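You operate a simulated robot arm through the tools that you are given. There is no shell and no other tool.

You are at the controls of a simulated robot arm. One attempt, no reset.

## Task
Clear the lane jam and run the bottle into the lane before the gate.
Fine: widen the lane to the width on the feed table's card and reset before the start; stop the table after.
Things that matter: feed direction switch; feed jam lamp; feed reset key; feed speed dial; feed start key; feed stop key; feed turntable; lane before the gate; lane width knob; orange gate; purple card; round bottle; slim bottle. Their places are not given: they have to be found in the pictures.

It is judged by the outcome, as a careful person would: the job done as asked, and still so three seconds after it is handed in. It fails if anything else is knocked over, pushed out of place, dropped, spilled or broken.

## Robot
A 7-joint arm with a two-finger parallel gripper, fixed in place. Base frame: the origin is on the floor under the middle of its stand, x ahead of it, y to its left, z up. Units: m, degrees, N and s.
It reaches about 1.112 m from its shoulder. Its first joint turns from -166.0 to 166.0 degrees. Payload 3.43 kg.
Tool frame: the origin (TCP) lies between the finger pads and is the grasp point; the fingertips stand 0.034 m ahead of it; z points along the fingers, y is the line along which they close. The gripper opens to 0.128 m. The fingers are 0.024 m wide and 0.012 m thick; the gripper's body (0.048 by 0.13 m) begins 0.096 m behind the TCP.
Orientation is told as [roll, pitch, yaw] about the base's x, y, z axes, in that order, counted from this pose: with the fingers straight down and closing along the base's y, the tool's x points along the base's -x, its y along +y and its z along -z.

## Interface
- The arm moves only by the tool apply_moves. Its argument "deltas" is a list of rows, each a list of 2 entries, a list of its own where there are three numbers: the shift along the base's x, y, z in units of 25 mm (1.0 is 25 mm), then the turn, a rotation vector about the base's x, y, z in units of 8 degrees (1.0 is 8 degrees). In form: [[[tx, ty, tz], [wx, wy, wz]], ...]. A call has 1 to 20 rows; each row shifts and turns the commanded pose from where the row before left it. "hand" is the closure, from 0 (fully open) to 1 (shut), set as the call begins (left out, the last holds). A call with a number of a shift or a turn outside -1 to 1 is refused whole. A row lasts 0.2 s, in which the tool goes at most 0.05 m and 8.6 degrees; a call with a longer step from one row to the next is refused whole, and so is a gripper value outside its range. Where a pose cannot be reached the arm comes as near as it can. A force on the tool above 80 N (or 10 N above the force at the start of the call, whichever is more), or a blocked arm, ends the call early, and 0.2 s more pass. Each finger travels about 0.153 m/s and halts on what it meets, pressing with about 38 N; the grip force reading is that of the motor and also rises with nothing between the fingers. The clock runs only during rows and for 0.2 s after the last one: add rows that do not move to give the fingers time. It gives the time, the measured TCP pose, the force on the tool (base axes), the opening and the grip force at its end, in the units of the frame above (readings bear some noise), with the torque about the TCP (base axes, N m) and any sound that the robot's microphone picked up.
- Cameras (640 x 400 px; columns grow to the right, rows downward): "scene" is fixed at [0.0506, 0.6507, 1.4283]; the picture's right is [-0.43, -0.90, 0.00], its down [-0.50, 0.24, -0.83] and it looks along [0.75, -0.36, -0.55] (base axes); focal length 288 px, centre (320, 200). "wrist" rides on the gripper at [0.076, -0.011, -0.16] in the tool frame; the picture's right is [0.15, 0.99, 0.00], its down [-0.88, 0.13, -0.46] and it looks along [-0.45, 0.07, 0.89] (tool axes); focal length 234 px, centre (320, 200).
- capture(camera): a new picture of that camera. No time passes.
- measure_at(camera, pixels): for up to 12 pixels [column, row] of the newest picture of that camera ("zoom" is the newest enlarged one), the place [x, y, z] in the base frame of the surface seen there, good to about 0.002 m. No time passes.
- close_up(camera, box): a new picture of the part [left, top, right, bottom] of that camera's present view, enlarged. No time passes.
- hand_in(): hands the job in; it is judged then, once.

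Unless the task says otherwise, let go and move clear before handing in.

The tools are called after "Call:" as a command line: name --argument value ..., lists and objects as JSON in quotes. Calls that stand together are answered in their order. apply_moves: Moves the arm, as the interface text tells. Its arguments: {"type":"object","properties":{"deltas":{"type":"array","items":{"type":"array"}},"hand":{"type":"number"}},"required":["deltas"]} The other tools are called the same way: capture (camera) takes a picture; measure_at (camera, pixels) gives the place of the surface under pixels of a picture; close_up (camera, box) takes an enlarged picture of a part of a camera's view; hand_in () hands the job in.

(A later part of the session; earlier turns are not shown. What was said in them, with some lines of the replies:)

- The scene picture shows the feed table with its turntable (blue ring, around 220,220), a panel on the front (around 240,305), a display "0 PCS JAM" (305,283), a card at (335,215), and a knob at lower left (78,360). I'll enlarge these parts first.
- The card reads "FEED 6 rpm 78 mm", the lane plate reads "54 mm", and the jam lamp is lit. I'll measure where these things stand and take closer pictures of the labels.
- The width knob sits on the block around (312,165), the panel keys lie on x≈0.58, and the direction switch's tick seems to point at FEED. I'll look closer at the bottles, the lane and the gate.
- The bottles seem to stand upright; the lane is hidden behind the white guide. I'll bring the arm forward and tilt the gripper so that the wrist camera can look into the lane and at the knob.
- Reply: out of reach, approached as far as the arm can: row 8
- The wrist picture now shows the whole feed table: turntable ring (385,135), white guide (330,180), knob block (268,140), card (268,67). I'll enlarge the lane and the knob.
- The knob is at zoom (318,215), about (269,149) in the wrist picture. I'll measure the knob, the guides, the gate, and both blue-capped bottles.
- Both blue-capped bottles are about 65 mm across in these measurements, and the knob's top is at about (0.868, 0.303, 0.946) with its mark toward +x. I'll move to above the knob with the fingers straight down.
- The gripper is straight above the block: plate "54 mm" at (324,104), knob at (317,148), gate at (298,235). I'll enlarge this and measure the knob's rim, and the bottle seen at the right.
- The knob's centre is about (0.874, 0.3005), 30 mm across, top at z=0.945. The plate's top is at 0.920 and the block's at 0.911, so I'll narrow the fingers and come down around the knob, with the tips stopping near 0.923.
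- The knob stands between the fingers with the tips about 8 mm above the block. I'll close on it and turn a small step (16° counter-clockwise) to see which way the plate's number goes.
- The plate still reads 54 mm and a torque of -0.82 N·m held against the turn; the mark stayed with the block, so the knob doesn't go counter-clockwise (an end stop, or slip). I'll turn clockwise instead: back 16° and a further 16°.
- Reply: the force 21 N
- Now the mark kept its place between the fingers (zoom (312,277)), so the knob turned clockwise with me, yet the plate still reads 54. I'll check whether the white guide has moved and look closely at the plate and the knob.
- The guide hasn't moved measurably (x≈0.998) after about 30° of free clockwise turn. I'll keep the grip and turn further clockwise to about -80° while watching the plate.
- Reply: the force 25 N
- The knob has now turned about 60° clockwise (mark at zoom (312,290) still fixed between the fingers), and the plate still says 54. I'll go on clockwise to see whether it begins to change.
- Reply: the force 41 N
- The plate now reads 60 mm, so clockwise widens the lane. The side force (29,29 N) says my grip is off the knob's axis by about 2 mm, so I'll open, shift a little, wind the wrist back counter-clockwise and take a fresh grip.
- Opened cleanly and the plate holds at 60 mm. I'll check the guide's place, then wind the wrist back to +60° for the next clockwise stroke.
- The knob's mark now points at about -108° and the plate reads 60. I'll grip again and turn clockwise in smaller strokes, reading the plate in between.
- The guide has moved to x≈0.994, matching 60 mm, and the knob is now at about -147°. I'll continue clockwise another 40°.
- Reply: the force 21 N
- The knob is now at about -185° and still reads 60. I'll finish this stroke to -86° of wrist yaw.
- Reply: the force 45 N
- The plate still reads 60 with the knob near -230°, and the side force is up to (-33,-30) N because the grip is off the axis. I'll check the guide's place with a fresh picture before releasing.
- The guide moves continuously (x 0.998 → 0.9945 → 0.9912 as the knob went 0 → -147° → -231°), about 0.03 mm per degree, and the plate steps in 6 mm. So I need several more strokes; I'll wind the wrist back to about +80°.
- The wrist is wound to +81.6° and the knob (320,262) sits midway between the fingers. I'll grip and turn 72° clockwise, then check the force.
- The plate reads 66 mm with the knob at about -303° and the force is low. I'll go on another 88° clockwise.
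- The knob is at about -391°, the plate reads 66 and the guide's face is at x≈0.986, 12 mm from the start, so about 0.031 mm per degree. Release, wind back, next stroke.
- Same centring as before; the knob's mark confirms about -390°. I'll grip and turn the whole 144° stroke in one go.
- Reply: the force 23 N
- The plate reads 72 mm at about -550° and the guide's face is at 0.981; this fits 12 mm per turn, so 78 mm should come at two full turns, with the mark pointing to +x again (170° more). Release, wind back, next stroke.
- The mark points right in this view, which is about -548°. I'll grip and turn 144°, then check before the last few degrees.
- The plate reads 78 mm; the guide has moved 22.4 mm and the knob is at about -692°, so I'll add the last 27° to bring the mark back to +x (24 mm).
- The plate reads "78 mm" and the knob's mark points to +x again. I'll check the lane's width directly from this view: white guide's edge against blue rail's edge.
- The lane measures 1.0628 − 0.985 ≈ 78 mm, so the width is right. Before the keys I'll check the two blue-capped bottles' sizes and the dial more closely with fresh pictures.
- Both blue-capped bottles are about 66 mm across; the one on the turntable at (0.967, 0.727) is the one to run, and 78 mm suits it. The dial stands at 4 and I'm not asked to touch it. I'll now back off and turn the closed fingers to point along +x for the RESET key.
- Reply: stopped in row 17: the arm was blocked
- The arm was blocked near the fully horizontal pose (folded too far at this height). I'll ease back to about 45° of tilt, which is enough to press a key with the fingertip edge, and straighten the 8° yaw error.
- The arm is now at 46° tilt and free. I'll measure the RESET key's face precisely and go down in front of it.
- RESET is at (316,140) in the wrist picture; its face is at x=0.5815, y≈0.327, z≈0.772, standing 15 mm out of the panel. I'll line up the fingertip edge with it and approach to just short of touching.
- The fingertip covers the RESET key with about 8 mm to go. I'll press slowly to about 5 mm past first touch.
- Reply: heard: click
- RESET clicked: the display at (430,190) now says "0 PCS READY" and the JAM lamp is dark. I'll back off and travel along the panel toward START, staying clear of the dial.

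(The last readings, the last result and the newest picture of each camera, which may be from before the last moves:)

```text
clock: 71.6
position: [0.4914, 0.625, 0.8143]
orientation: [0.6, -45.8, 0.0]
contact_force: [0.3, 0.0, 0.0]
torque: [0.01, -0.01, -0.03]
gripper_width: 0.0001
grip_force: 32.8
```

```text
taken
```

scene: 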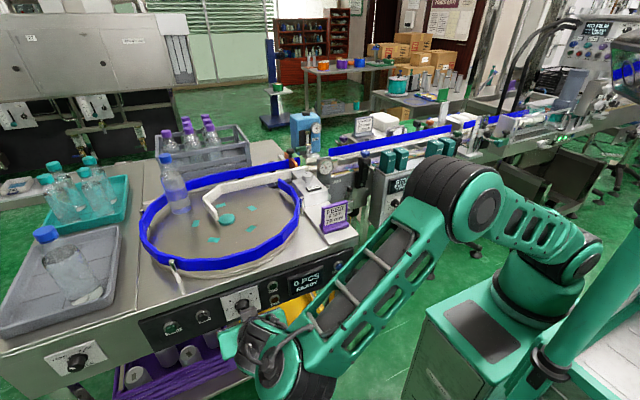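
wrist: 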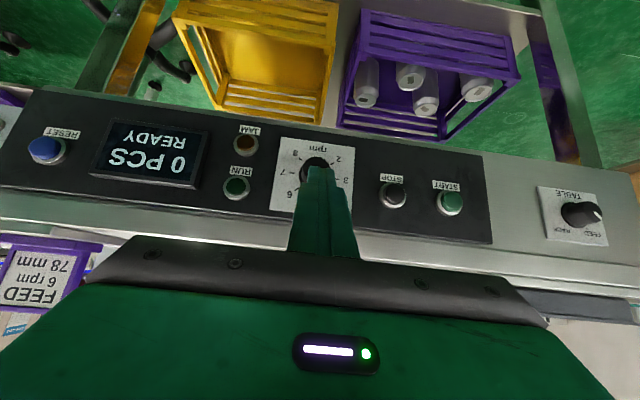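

Going well; the wrist picture shows STOP (393,195), START (450,200) and the TABLE switch (580,215). I'll read the switch and the dial before starting.

Call:
close_up --camera "wrist" --box '[530, 170, 620, 250]'

Call:
close_up --camera "scene" --box '[215, 270, 275, 320]'

Call:
close_up --camera "scene" --box '[150, 300, 230, 350]'

Call:
measure_at --camera "zoom" --pixels '[[170, 230], [130, 240], [212, 222], [170, 200], [170, 262], [425, 135], [385, 145], [463, 130], [425, 110], [425, 165], [300, 200], [170, 180]]'

```text
5.00 times, centred on (575, 210) of wrist
```

zoom: 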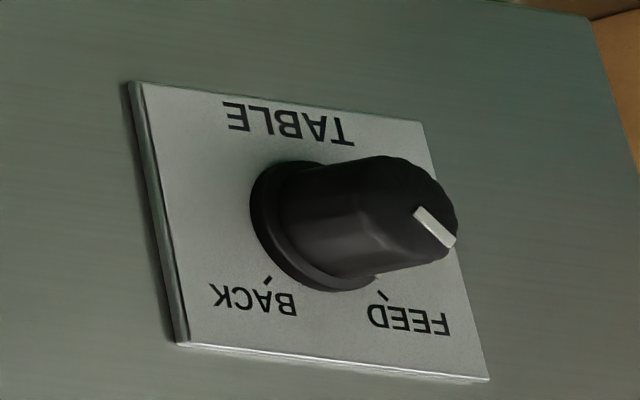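

```text
8.00 times, centred on (245, 295) of scene
```

zoom: 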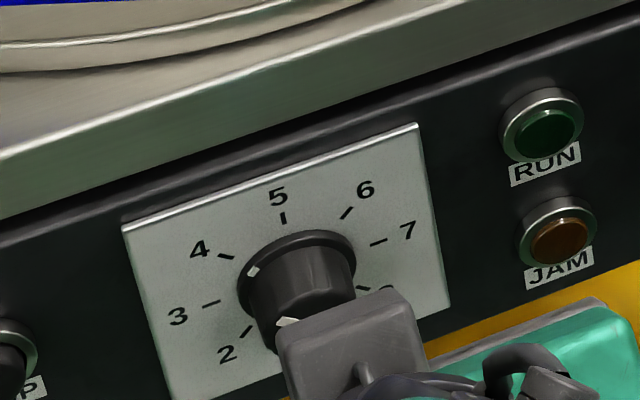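

```text
8.00 times, centred on (190, 325) of scene
```

zoom: 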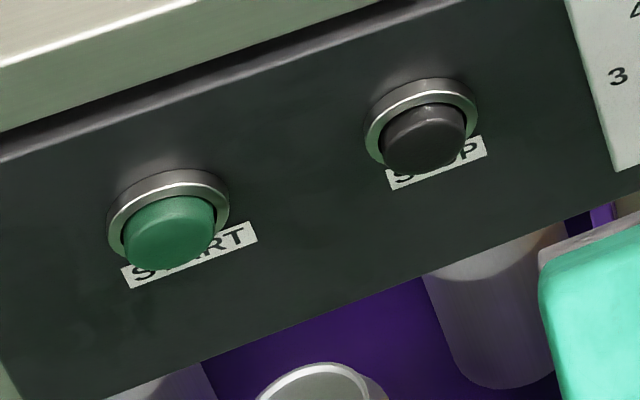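

```text
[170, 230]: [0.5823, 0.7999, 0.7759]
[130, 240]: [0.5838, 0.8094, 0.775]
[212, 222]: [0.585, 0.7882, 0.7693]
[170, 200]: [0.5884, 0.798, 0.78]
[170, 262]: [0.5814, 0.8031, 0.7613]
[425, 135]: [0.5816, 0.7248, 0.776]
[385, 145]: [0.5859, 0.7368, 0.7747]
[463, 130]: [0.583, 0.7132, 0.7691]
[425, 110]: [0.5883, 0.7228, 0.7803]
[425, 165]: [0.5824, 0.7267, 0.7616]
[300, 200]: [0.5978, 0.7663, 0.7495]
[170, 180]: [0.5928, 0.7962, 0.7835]
```

The TABLE switch points to FEED and the dial stands at 4; both stay as they are. I'll bring the fingertip in front of START (0.5815, 0.7995, 0.772).

Call:
apply_moves --deltas '[[[0, 1, 0], [0, 0, 0]], [[0, 1, 0], [0, 0, 0]], [[0, 1, 0], [0, 0, 0]], [[0, 1, 0], [0, 0, 0]], [[0, 1, -0.3], [0, 0, 0]], [[0, 1, -0.3], [0, 0, 0]], [[0, 0.98, -0.48], [0, 0, 0]], [[0.6, 0, 0], [0, 0, 0]], [[0.6, 0, 0], [0, 0, 0]], [[0.6, 0, 0], [0, 0, 0]], [[0, 0, 0], [0, 0, 0]]]'

Call:
capture --camera "wrist"

Call:
capture --camera "scene"

Call:
close_up --camera "scene" --box '[120, 280, 240, 380]'

```text
clock: 74.0
position: [0.5313, 0.8006, 0.7881]
orientation: [0.6, -45.8, 0.1]
contact_force: [0.9, 0.3, -0.8]
torque: [0.03, -0.02, 0.0]
gripper_width: 0.0
grip_force: 32.6
out of reach, approached as far as the arm can: row 10
```

```text
taken
```

wrist: 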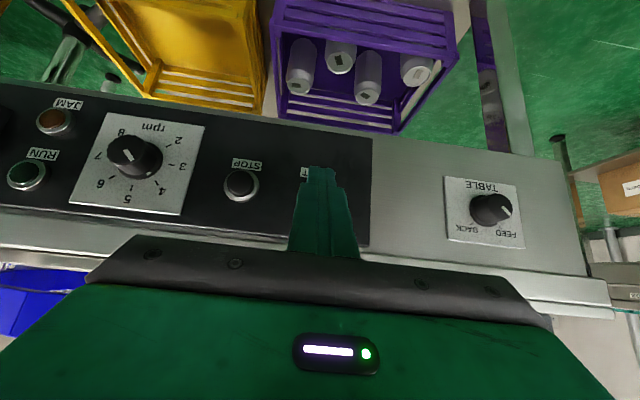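

```text
taken
```

scene: 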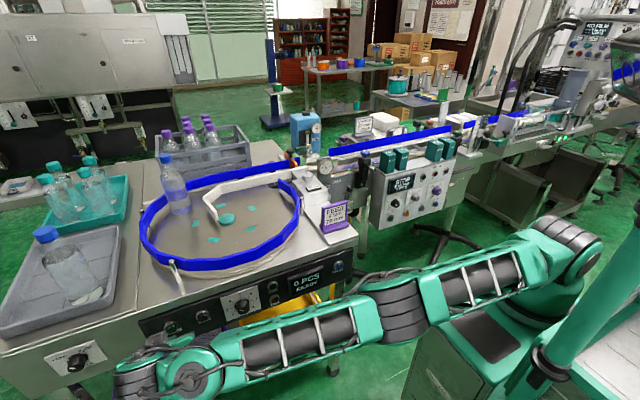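

```text
4.00 times, centred on (180, 330) of scene
```

zoom: 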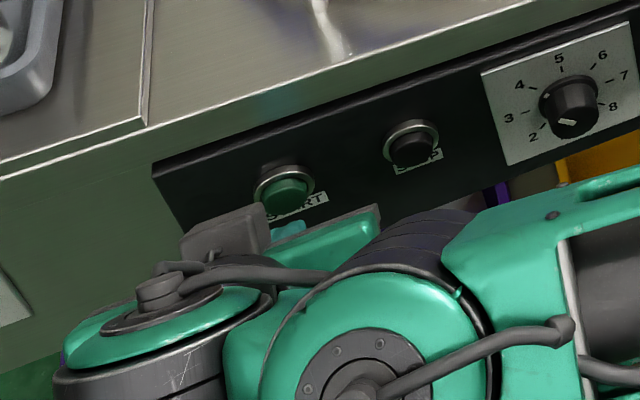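

The arm is nearly stretched out here, stopping at x=0.531. Turning the tool about the vertical so that it points partly toward +y brings the wrist nearer to the base, so I'll back off a little and yaw it by 36°.

Call:
apply_moves --deltas '[[[-0.6, 0, 0], [0, 0, 0]], [[0, -0.1, 0], [0, 0, 0.75]], [[0, -0.1, 0], [0, 0, 0.75]], [[0, -0.1, 0], [0, 0, 0.75]], [[0, -0.1, 0], [0, 0, 0.75]], [[0, 0, 0], [0, 0, 0.75]], [[0, 0, 0], [0, 0, 0.75]], [[0, 0, 0], [0, 0, 0]]]'

Call:
capture --camera "wrist"

Call:
close_up --camera "scene" --box '[120, 280, 240, 380]'

```text
clock: 75.8
position: [0.518, 0.7877, 0.7845]
orientation: [0.7, -45.8, 36.0]
contact_force: [-0.2, 0.1, -0.3]
torque: [-0.02, -0.01, -0.03]
gripper_width: 0.0
grip_force: 32.9
```

```text
taken
```

wrist: 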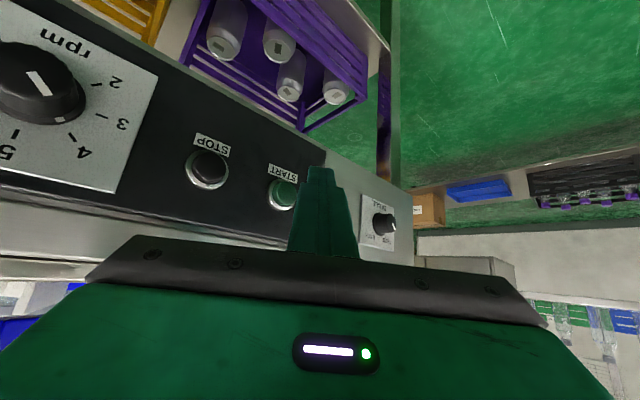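

```text
4.00 times, centred on (180, 330) of scene
```

zoom: 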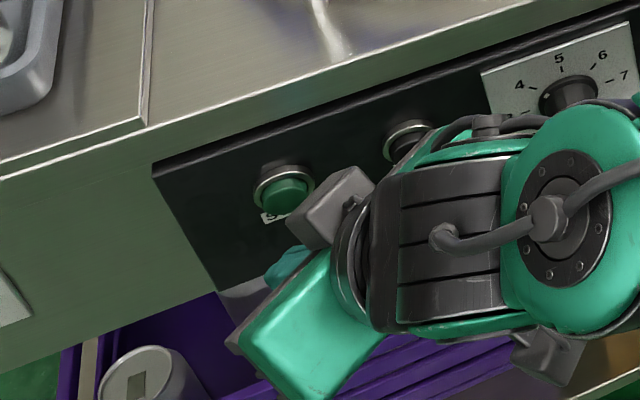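

The pose at yaw 36° is within reach. I'll correct by 3 mm and approach START to about 5 mm short.

Call:
apply_moves --deltas '[[[0.3, 0.12, 0.12], [0, 0, 0]], [[0.4, 0, 0], [0, 0, 0]], [[0.3, 0, 0], [0, 0, 0]], [[0, 0, 0], [0, 0, 0]]]'

Call:
capture --camera "wrist"

Call:
close_up --camera "wrist" --box '[240, 130, 400, 250]'

Call:
close_up --camera "scene" --box '[150, 300, 230, 370]'

```text
clock: 76.8
position: [0.5429, 0.79, 0.7891]
orientation: [0.7, -45.8, 36.0]
contact_force: [0.2, -0.1, 0.6]
torque: [0.01, -0.01, 0.0]
gripper_width: 0.0
grip_force: 33.0
```

```text
taken
```

wrist: 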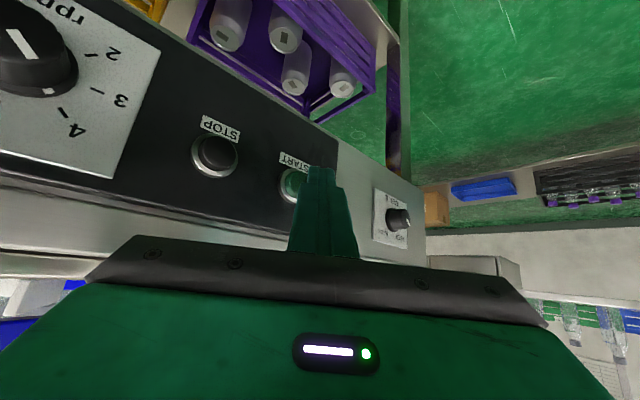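

```text
3.33 times, centred on (320, 190) of wrist
```

zoom: 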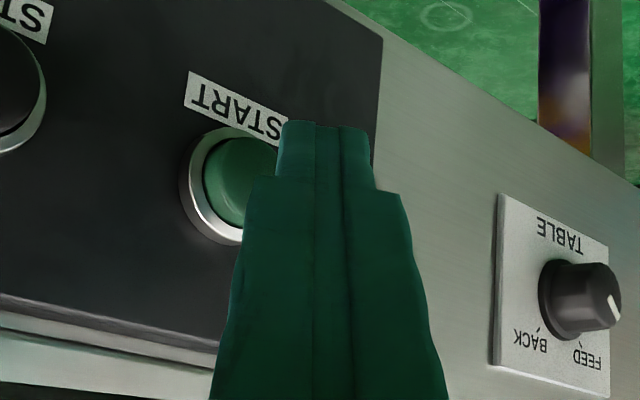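

```text
5.71 times, centred on (190, 335) of scene
```

zoom: 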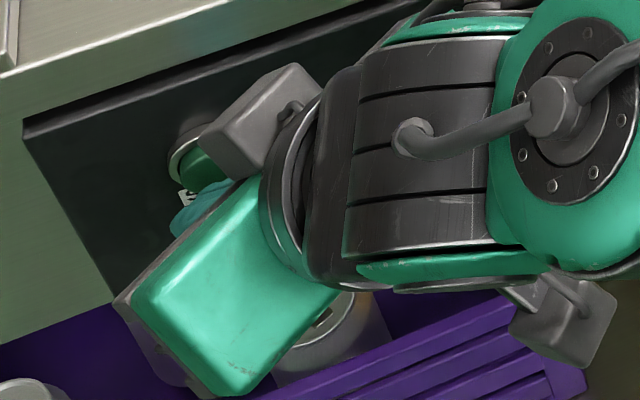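

In the enlarged wrist view the fingertip (280–370,125) seems a little to the right of START's centre (250,180). I'll measure the tip and the key in this picture.

Call:
close_up --camera "wrist" --box '[240, 130, 400, 250]'

Call:
measure_at --camera "zoom" --pixels '[[288, 128], [310, 130], [340, 132], [362, 135], [285, 165], [275, 190], [365, 180], [230, 180], [250, 160], [212, 175], [235, 210], [260, 150]]'

```text
3.33 times, centred on (320, 190) of wrist
```

zoom: 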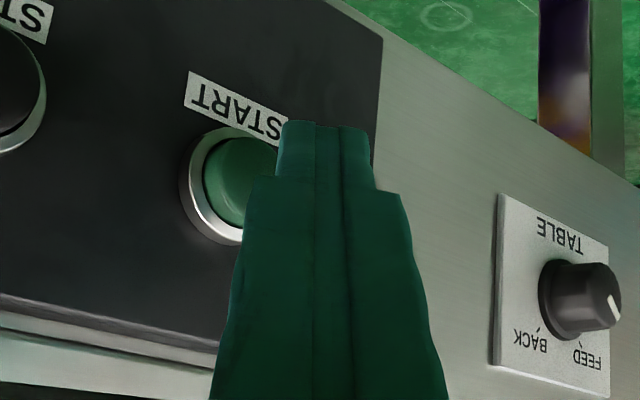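

```text
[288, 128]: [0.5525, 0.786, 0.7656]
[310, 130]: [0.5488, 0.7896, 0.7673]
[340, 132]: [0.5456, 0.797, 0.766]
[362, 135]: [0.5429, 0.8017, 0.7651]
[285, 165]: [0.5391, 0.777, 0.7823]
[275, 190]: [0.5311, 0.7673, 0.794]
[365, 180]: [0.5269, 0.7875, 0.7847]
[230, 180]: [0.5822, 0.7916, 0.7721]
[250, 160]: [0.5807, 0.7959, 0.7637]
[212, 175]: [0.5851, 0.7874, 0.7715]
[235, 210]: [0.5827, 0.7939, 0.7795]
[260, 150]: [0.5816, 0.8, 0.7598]
```

The measured geometry puts the tip's leading corner at y≈0.799, z≈0.773, in line with START's centre (0.7995, 0.772). I'll press forward 12 mm slowly.

Call:
apply_moves --deltas '[[[0.2, 0, 0], [0, 0, 0]], [[0.15, 0, 0], [0, 0, 0]], [[0.1, 0, 0], [0, 0, 0]], [[0, 0, 0], [0, 0, 0]]]'

Call:
capture --camera "wrist"

Call:
capture --camera "scene"

```text
clock: 77.8
position: [0.5529, 0.7905, 0.7882]
orientation: [0.7, -45.8, 35.9]
contact_force: [-1.6, 1.0, 0.1]
torque: [0.01, 0.05, 0.01]
gripper_width: 0.0002
grip_force: 33.3
heard: click
```

```text
taken
```

wrist: 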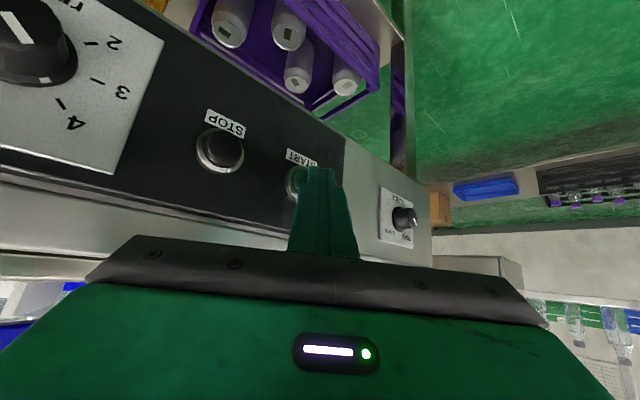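

```text
taken
```

scene: 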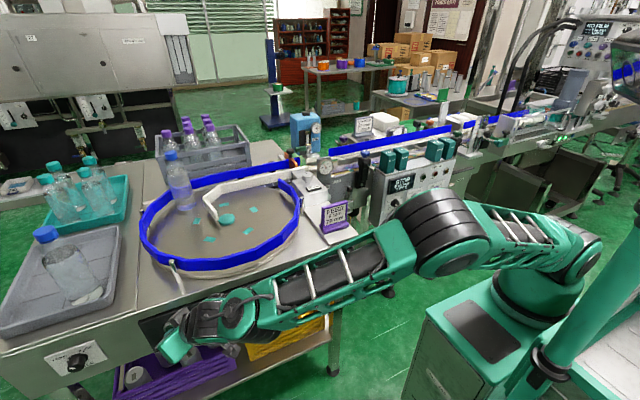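

START clicked and the table is turning: the bottle has moved from (175,190) to (182,186). I'll back off and move over in front of STOP meanwhile.

Call:
apply_moves --deltas '[[[-0.6, 0, 0], [0, 0, 0]], [[0, -1, 0], [0, 0, 0]], [[0, -1, 0], [0, 0, 0]], [[0, -0.98, 0], [0, 0, 0]]]'

Call:
capture --camera "scene"

Call:
close_up --camera "scene" --box '[130, 120, 340, 260]'

Call:
capture --camera "wrist"

```text
clock: 78.8
position: [0.5384, 0.7162, 0.7896]
orientation: [0.7, -45.8, 36.2]
contact_force: [-0.2, -0.2, 0.5]
torque: [-0.01, -0.01, 0.0]
gripper_width: 0.0001
grip_force: 33.3
```

```text
taken
```

scene: 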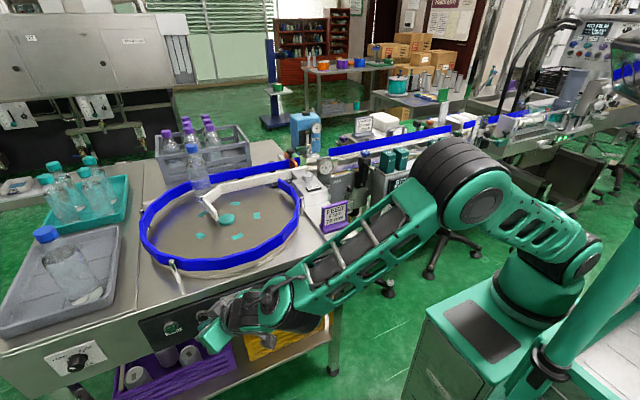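

```text
2.86 times, centred on (235, 190) of scene
```

zoom: 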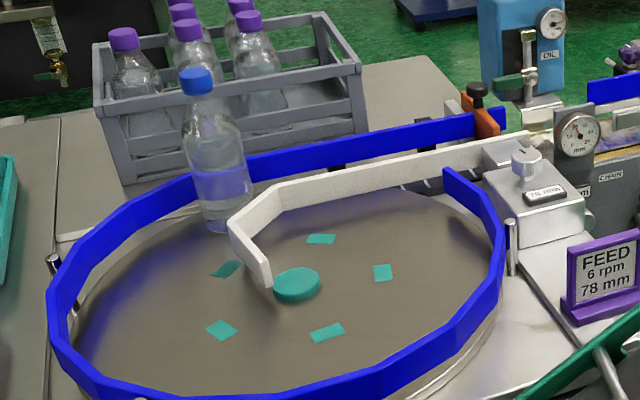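

```text
taken
```

wrist: 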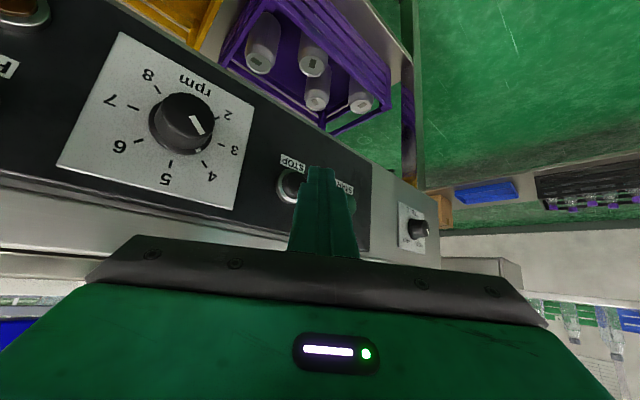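

The bottle stands upright at the lane's mouth (200,175 in the scene) and I'm in front of STOP. I'll wait and watch it go in.

Call:
apply_moves --deltas '[[[0, 0, 0], [0, 0, 0]], [[0, 0, 0], [0, 0, 0]], [[0, 0, 0], [0, 0, 0]]]'

Call:
capture --camera "scene"

Call:
close_up --camera "scene" --box '[130, 120, 340, 260]'

```text
clock: 79.6
position: [0.5392, 0.7165, 0.788]
orientation: [0.7, -45.8, 36.0]
contact_force: [-0.2, -0.1, 0.4]
torque: [0.05, -0.05, 0.0]
gripper_width: 0.0
grip_force: 33.0
```

```text
taken
```

scene: 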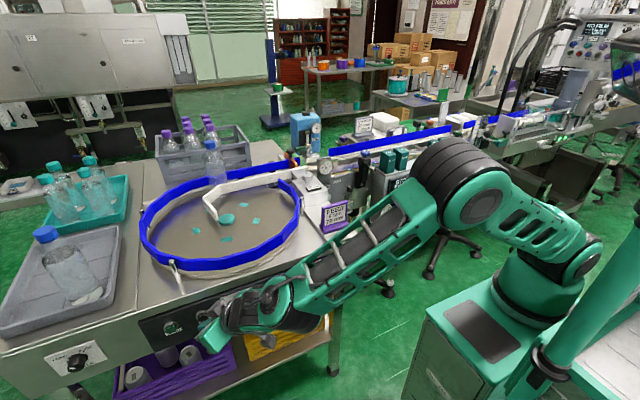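

```text
2.86 times, centred on (235, 190) of scene
```

zoom: 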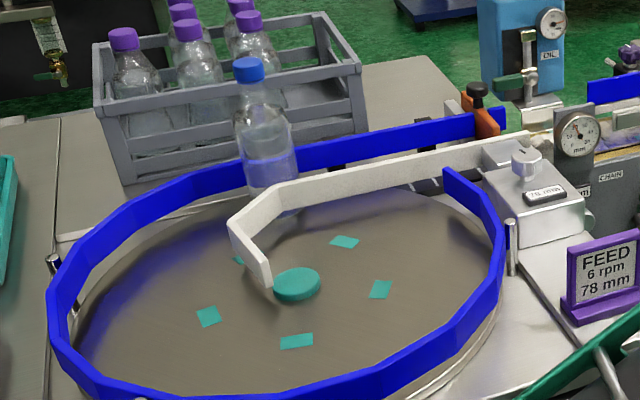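

The bottle, still upright at (212,160), has entered between guide and rail. I'll keep waiting.

Call:
apply_moves --deltas '[[[0, 0, 0], [0, 0, 0]], [[0, 0, 0], [0, 0, 0]], [[0, 0, 0], [0, 0, 0]], [[0, 0, 0], [0, 0, 0]]]'

Call:
close_up --camera "scene" --box '[130, 120, 340, 260]'

```text
clock: 80.6
position: [0.5395, 0.7157, 0.7884]
orientation: [0.7, -45.8, 35.9]
contact_force: [0.0, -0.2, 1.0]
torque: [-0.02, -0.02, 0.0]
gripper_width: 0.0
grip_force: 33.1
```

```text
2.86 times, centred on (235, 190) of scene
```

zoom: 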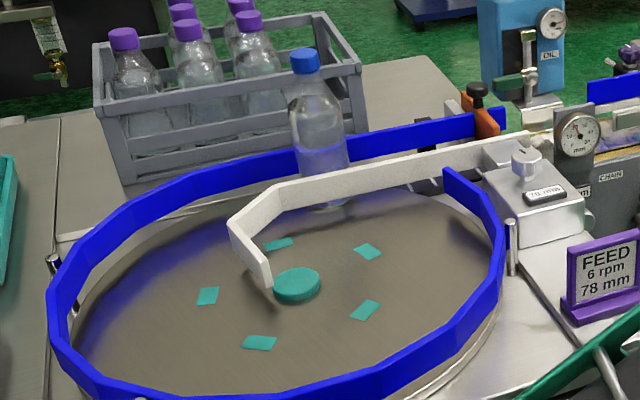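

The bottle is moving along the lane (zoom (315,130)), upright. I'll wait about another second.

Call:
apply_moves --deltas '[[[0, 0, 0], [0, 0, 0]], [[0, 0, 0], [0, 0, 0]], [[0, 0, 0], [0, 0, 0]], [[0, 0, 0], [0, 0, 0]]]'

Call:
capture --camera "scene"

Call:
close_up --camera "scene" --box '[130, 120, 340, 260]'

```text
clock: 81.6
position: [0.5391, 0.7158, 0.7884]
orientation: [0.7, -45.8, 36.0]
contact_force: [-0.6, 0.5, 0.1]
torque: [-0.03, -0.02, 0.01]
gripper_width: 0.0
grip_force: 33.0
```

```text
taken
```

scene: 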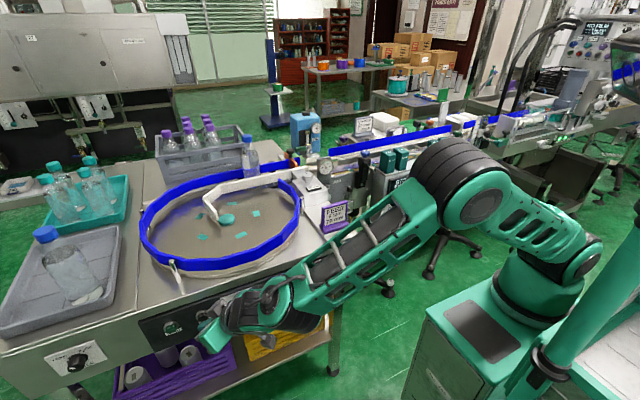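

```text
2.86 times, centred on (235, 190) of scene
```

zoom: 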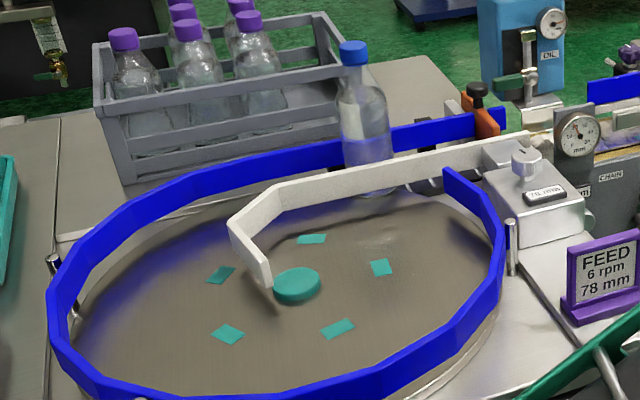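

The bottle is now at (250,160), about halfway along the lane and upright. I'll wait on.

Call:
apply_moves --deltas '[[[0, 0, 0], [0, 0, 0]], [[0, 0, 0], [0, 0, 0]], [[0, 0, 0], [0, 0, 0]], [[0, 0, 0], [0, 0, 0]]]'

Call:
capture --camera "scene"

Call:
close_up --camera "scene" --box '[130, 120, 340, 260]'

Call:
measure_at --camera "scene" --pixels '[[262, 152], [262, 160], [258, 155], [270, 155], [258, 140], [265, 165]]'

```text
clock: 82.6
position: [0.5386, 0.7165, 0.7892]
orientation: [0.8, -45.9, 36.0]
contact_force: [0.4, 0.7, 0.9]
torque: [-0.03, 0.0, -0.02]
gripper_width: 0.0001
grip_force: 33.1
```

```text
taken
```

scene: 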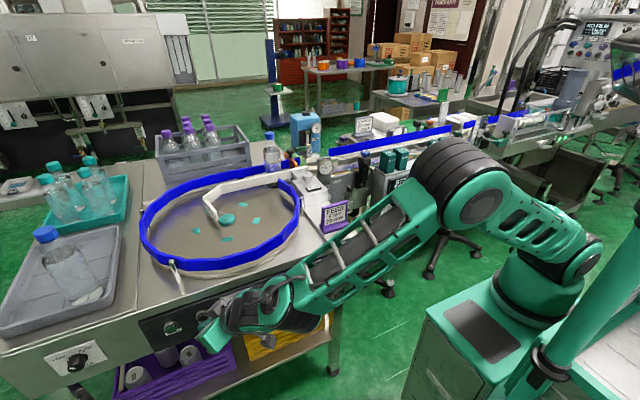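

```text
2.86 times, centred on (235, 190) of scene
```

zoom: 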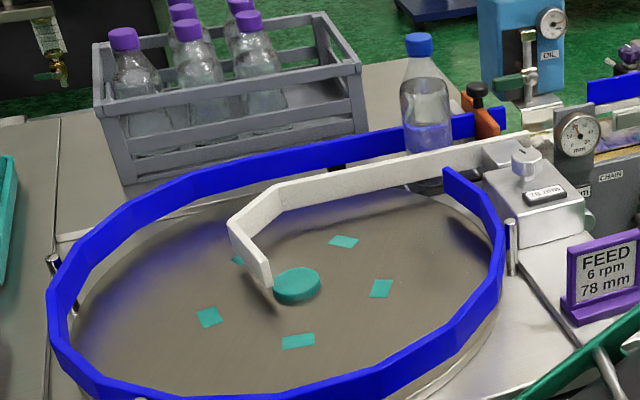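

```text
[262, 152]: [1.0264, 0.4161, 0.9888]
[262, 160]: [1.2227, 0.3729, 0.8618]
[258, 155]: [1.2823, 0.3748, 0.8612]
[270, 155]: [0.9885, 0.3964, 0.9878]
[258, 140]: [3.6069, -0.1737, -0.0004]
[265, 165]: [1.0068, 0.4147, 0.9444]
```

The bottle is at about y=0.39 in the lane, upright, on its way to the gate (y≈0.29). A short wait more, then STOP.

Call:
apply_moves --deltas '[[[0, 0, 0], [0, 0, 0]], [[0, 0, 0], [0, 0, 0]], [[0, 0, 0], [0, 0, 0]]]'

Call:
capture --camera "scene"

Call:
close_up --camera "scene" --box '[230, 110, 350, 230]'

```text
clock: 83.4
position: [0.5386, 0.7169, 0.7885]
orientation: [0.7, -45.8, 36.0]
contact_force: [-1.1, 0.8, 0.8]
torque: [0.01, 0.0, -0.02]
gripper_width: 0.0
grip_force: 33.3
```

```text
taken
```

scene: 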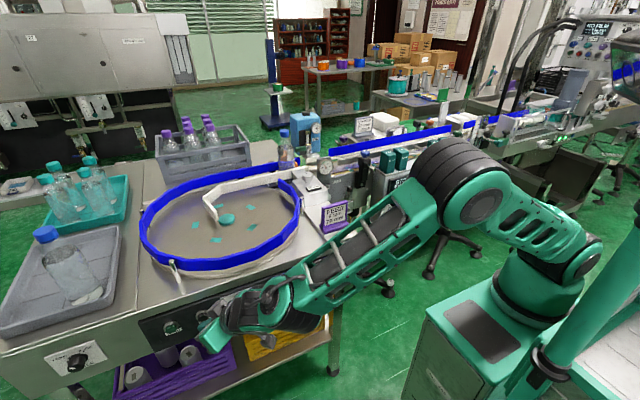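

```text
3.33 times, centred on (290, 170) of scene
```

zoom: 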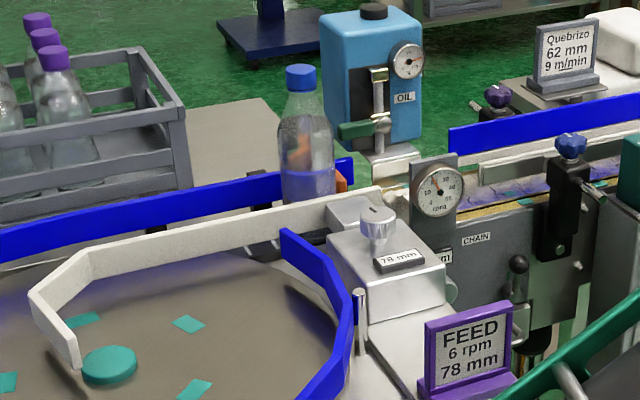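

The bottle has come up to the orange gate (zoom (307,140)), upright. Now I'll press STOP.

Call:
apply_moves --deltas '[[[0.35, 0, 0], [0, 0, 0]], [[0.2, 0, 0], [0, 0, 0]], [[0.06, 0, 0], [0, 0, 0]]]'

Call:
capture --camera "scene"

Call:
close_up --camera "scene" --box '[230, 110, 350, 230]'

Call:
capture --camera "wrist"

```text
clock: 84.2
position: [0.5538, 0.7169, 0.7887]
orientation: [0.7, -45.8, 36.0]
contact_force: [-2.2, -1.1, -0.1]
torque: [-0.02, 0.02, 0.02]
gripper_width: 0.0
grip_force: 32.7
heard: click
```

```text
taken
```

scene: 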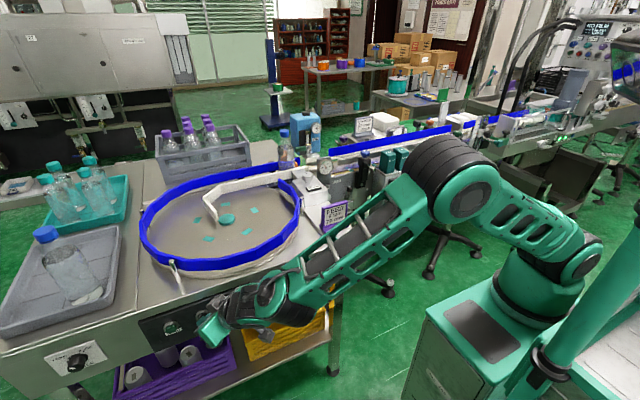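

```text
3.33 times, centred on (290, 170) of scene
```

zoom: 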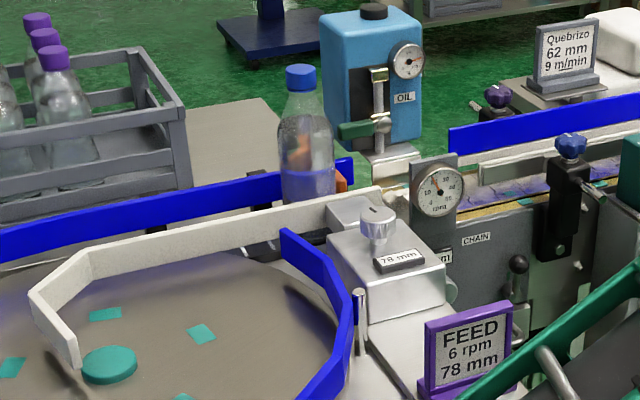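

```text
taken
```

wrist: 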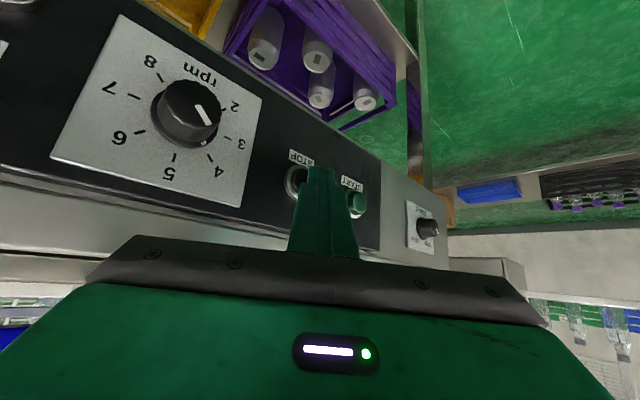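

STOP clicked and the bottle stays at the gate. I'll back away from the panel and check that the table has stopped and what the display says.

Call:
apply_moves --deltas '[[[-1, 0, 0], [0, 0, 0]], [[-1, 0, 0], [0, 0, 0]], [[-1, -0.5, 0.5], [0, 0, 0]], [[-1, -1, 0.8], [0, 0, 0]], [[-0.5, -1, 1], [0, 0, 0]], [[0, -1, 1], [0, 0, 0]], [[0, -1, 1], [0, 0, 0]], [[0, -1, 1], [0, 0, 0]], [[0, -1, 1], [0, 0, 0]], [[0, -1, 1], [0, 0, 0]], [[0, -1, 1], [0, 0, 0]]]'

Call:
capture --camera "scene"

Call:
close_up --camera "scene" --box '[130, 110, 350, 260]'

Call:
capture --camera "wrist"

```text
clock: 86.6
position: [0.4426, 0.5013, 0.9964]
orientation: [0.7, -45.7, 36.1]
contact_force: [-0.8, -0.8, 0.2]
torque: [-0.01, 0.01, 0.02]
gripper_width: 0.0
grip_force: 32.8
```

```text
taken
```

scene: 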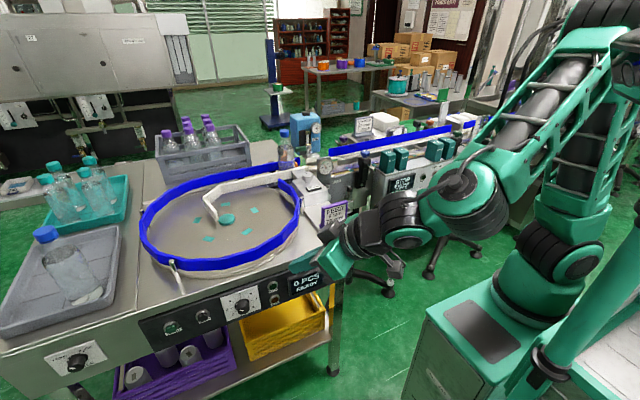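

```text
2.67 times, centred on (240, 185) of scene
```

zoom: 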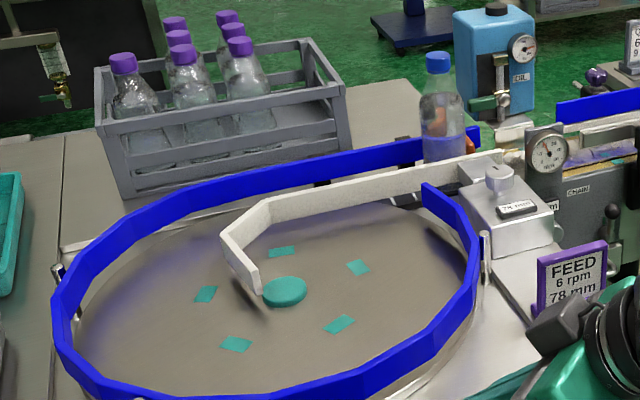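

```text
taken
```

wrist: 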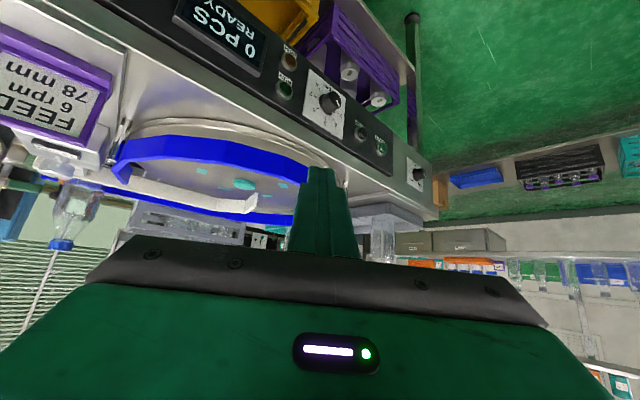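

The display reads "0 PCS READY" and the bottle stands at the gate. I'll move further clear and compare the turntable's tiles over time to be sure that it is stopped.

Call:
apply_moves --deltas '[[[-0.6, -0.3, 1], [0, 0, 0]], [[-0.6, -0.3, 1], [0, 0, 0]], [[-0.6, -0.3, 1], [0, 0, 0]], [[-0.6, -0.3, 1], [0, 0, 0]], [[0, 0, 1], [0, 0.3, 0]], [[0, 0, 1], [0, 0.3, 0]], [[0, 0, 1], [0, 0.3, 0]], [[0, 0, 0], [0, 0, 0]]]' --hand 0.5

Call:
capture --camera "scene"

Call:
close_up --camera "scene" --box '[130, 110, 350, 260]'

Call:
close_up --camera "scene" --box '[260, 130, 330, 200]'

Call:
close_up --camera "scene" --box '[130, 250, 360, 390]'

Call:
capture --camera "wrist"

```text
clock: 88.4
position: [0.3822, 0.471, 1.1649]
orientation: [5.7, -39.6, 32.7]
contact_force: [0.9, 0.9, -0.4]
torque: [0.03, 0.02, -0.04]
gripper_width: 0.0641
grip_force: 0.0
```

```text
taken
```

scene: 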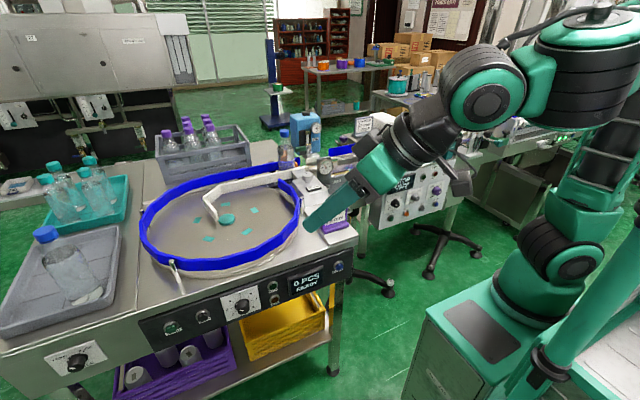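

```text
2.67 times, centred on (240, 185) of scene
```

zoom: 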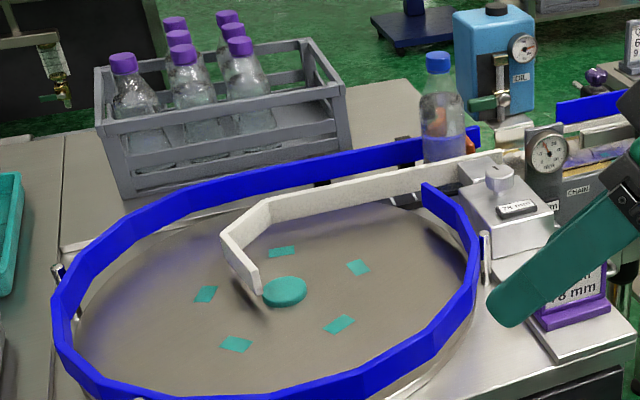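

```text
5.71 times, centred on (295, 165) of scene
```

zoom: 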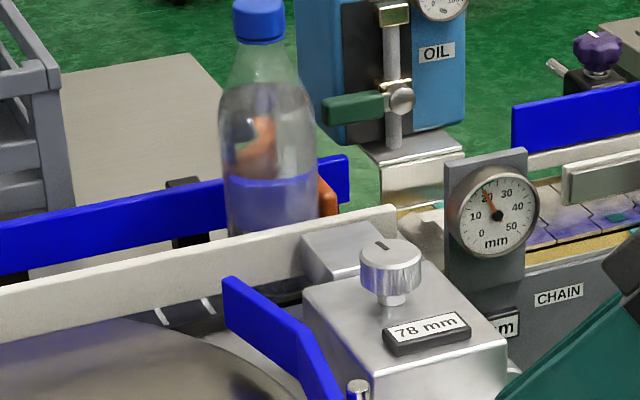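

```text
2.78 times, centred on (245, 320) of scene
```

zoom: 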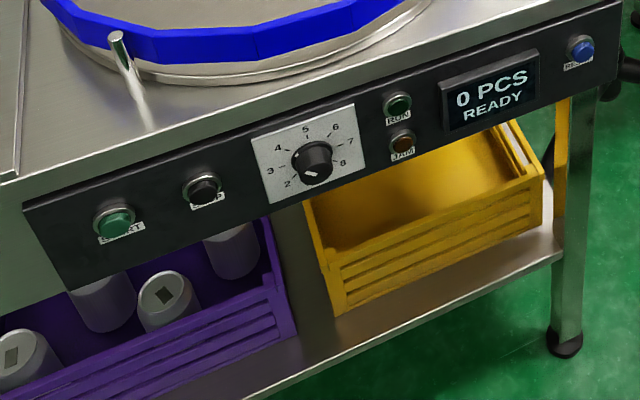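

```text
taken
```

wrist: 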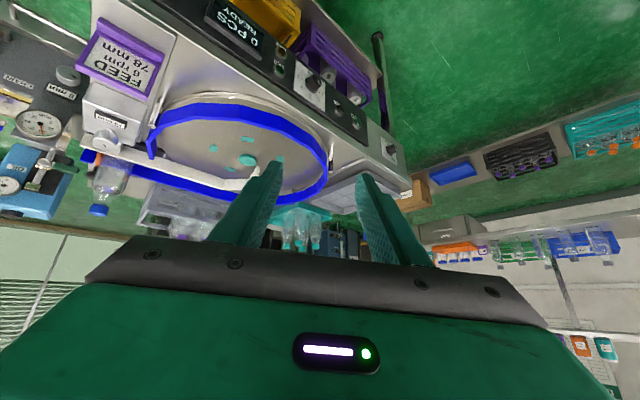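

The tiles are in the same places as before ((281,252), (357,268), (339,324)), so the table is stopped; RUN and JAM are dark and the plate reads 78 mm. I'll measure the bottle against the gate as a last check.

Call:
measure_at --camera "scene" --pixels '[[284, 140], [283, 160], [288, 165], [293, 168], [304, 158], [300, 165], [280, 165], [286, 133]]'

Call:
close_up --camera "wrist" --box '[60, 110, 180, 230]'

Call:
measure_at --camera "wrist" --pixels '[[110, 178], [98, 210], [118, 165], [90, 155], [100, 160], [108, 190]]'

```text
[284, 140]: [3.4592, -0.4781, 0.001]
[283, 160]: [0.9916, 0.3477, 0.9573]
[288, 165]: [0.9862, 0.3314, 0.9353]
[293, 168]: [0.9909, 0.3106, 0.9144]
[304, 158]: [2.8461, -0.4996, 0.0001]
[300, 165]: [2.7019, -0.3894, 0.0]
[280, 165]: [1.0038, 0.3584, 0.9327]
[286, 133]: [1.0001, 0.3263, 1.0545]
```

```text
3.33 times, centred on (120, 170) of wrist
```

zoom: 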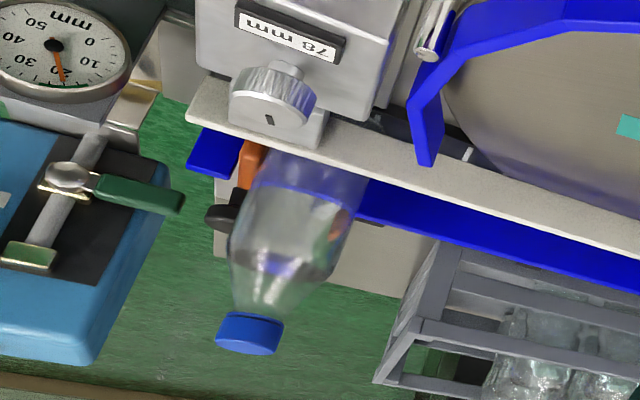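

```text
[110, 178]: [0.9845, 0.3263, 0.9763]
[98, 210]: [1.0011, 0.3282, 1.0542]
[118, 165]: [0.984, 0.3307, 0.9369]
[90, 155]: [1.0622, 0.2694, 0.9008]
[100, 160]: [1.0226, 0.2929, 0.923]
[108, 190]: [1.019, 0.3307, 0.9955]
```

The bottle stands upright at about (1.017, 0.329) in the 78 mm lane, just before the gate (y≈0.29). The jam is reset, the table is stopped and the arm is clear, so I'm handing in.

Call:
hand_in

```text
The job is handed in.
```

The jam is cleared and the bottle stands upright in the lane, right up against the orange gate. I handed the job in; no verdict has come back.

- **Lane width:** I turned the lane width knob until the plate read 78 mm, as on the purple card. Measuring the lane in the pictures gave about 78 mm too.
- **Reset:** I pressed RESET before starting. The jam lamp went out and the display changed from "JAM" to "READY".
- **Run:** I checked that the direction switch was on FEED, then pressed START. The bottle on the turntable travelled along the lane without tipping.
- **Stop:** I pressed STOP once the bottle reached the gate. The turntable is still, and the run and jam lamps are dark.

The card also says 6 rpm, but the speed dial was at 4 and I left it there because you only asked for the width. Nothing else was knocked or moved in the pictures, and the arm is clear of the table.
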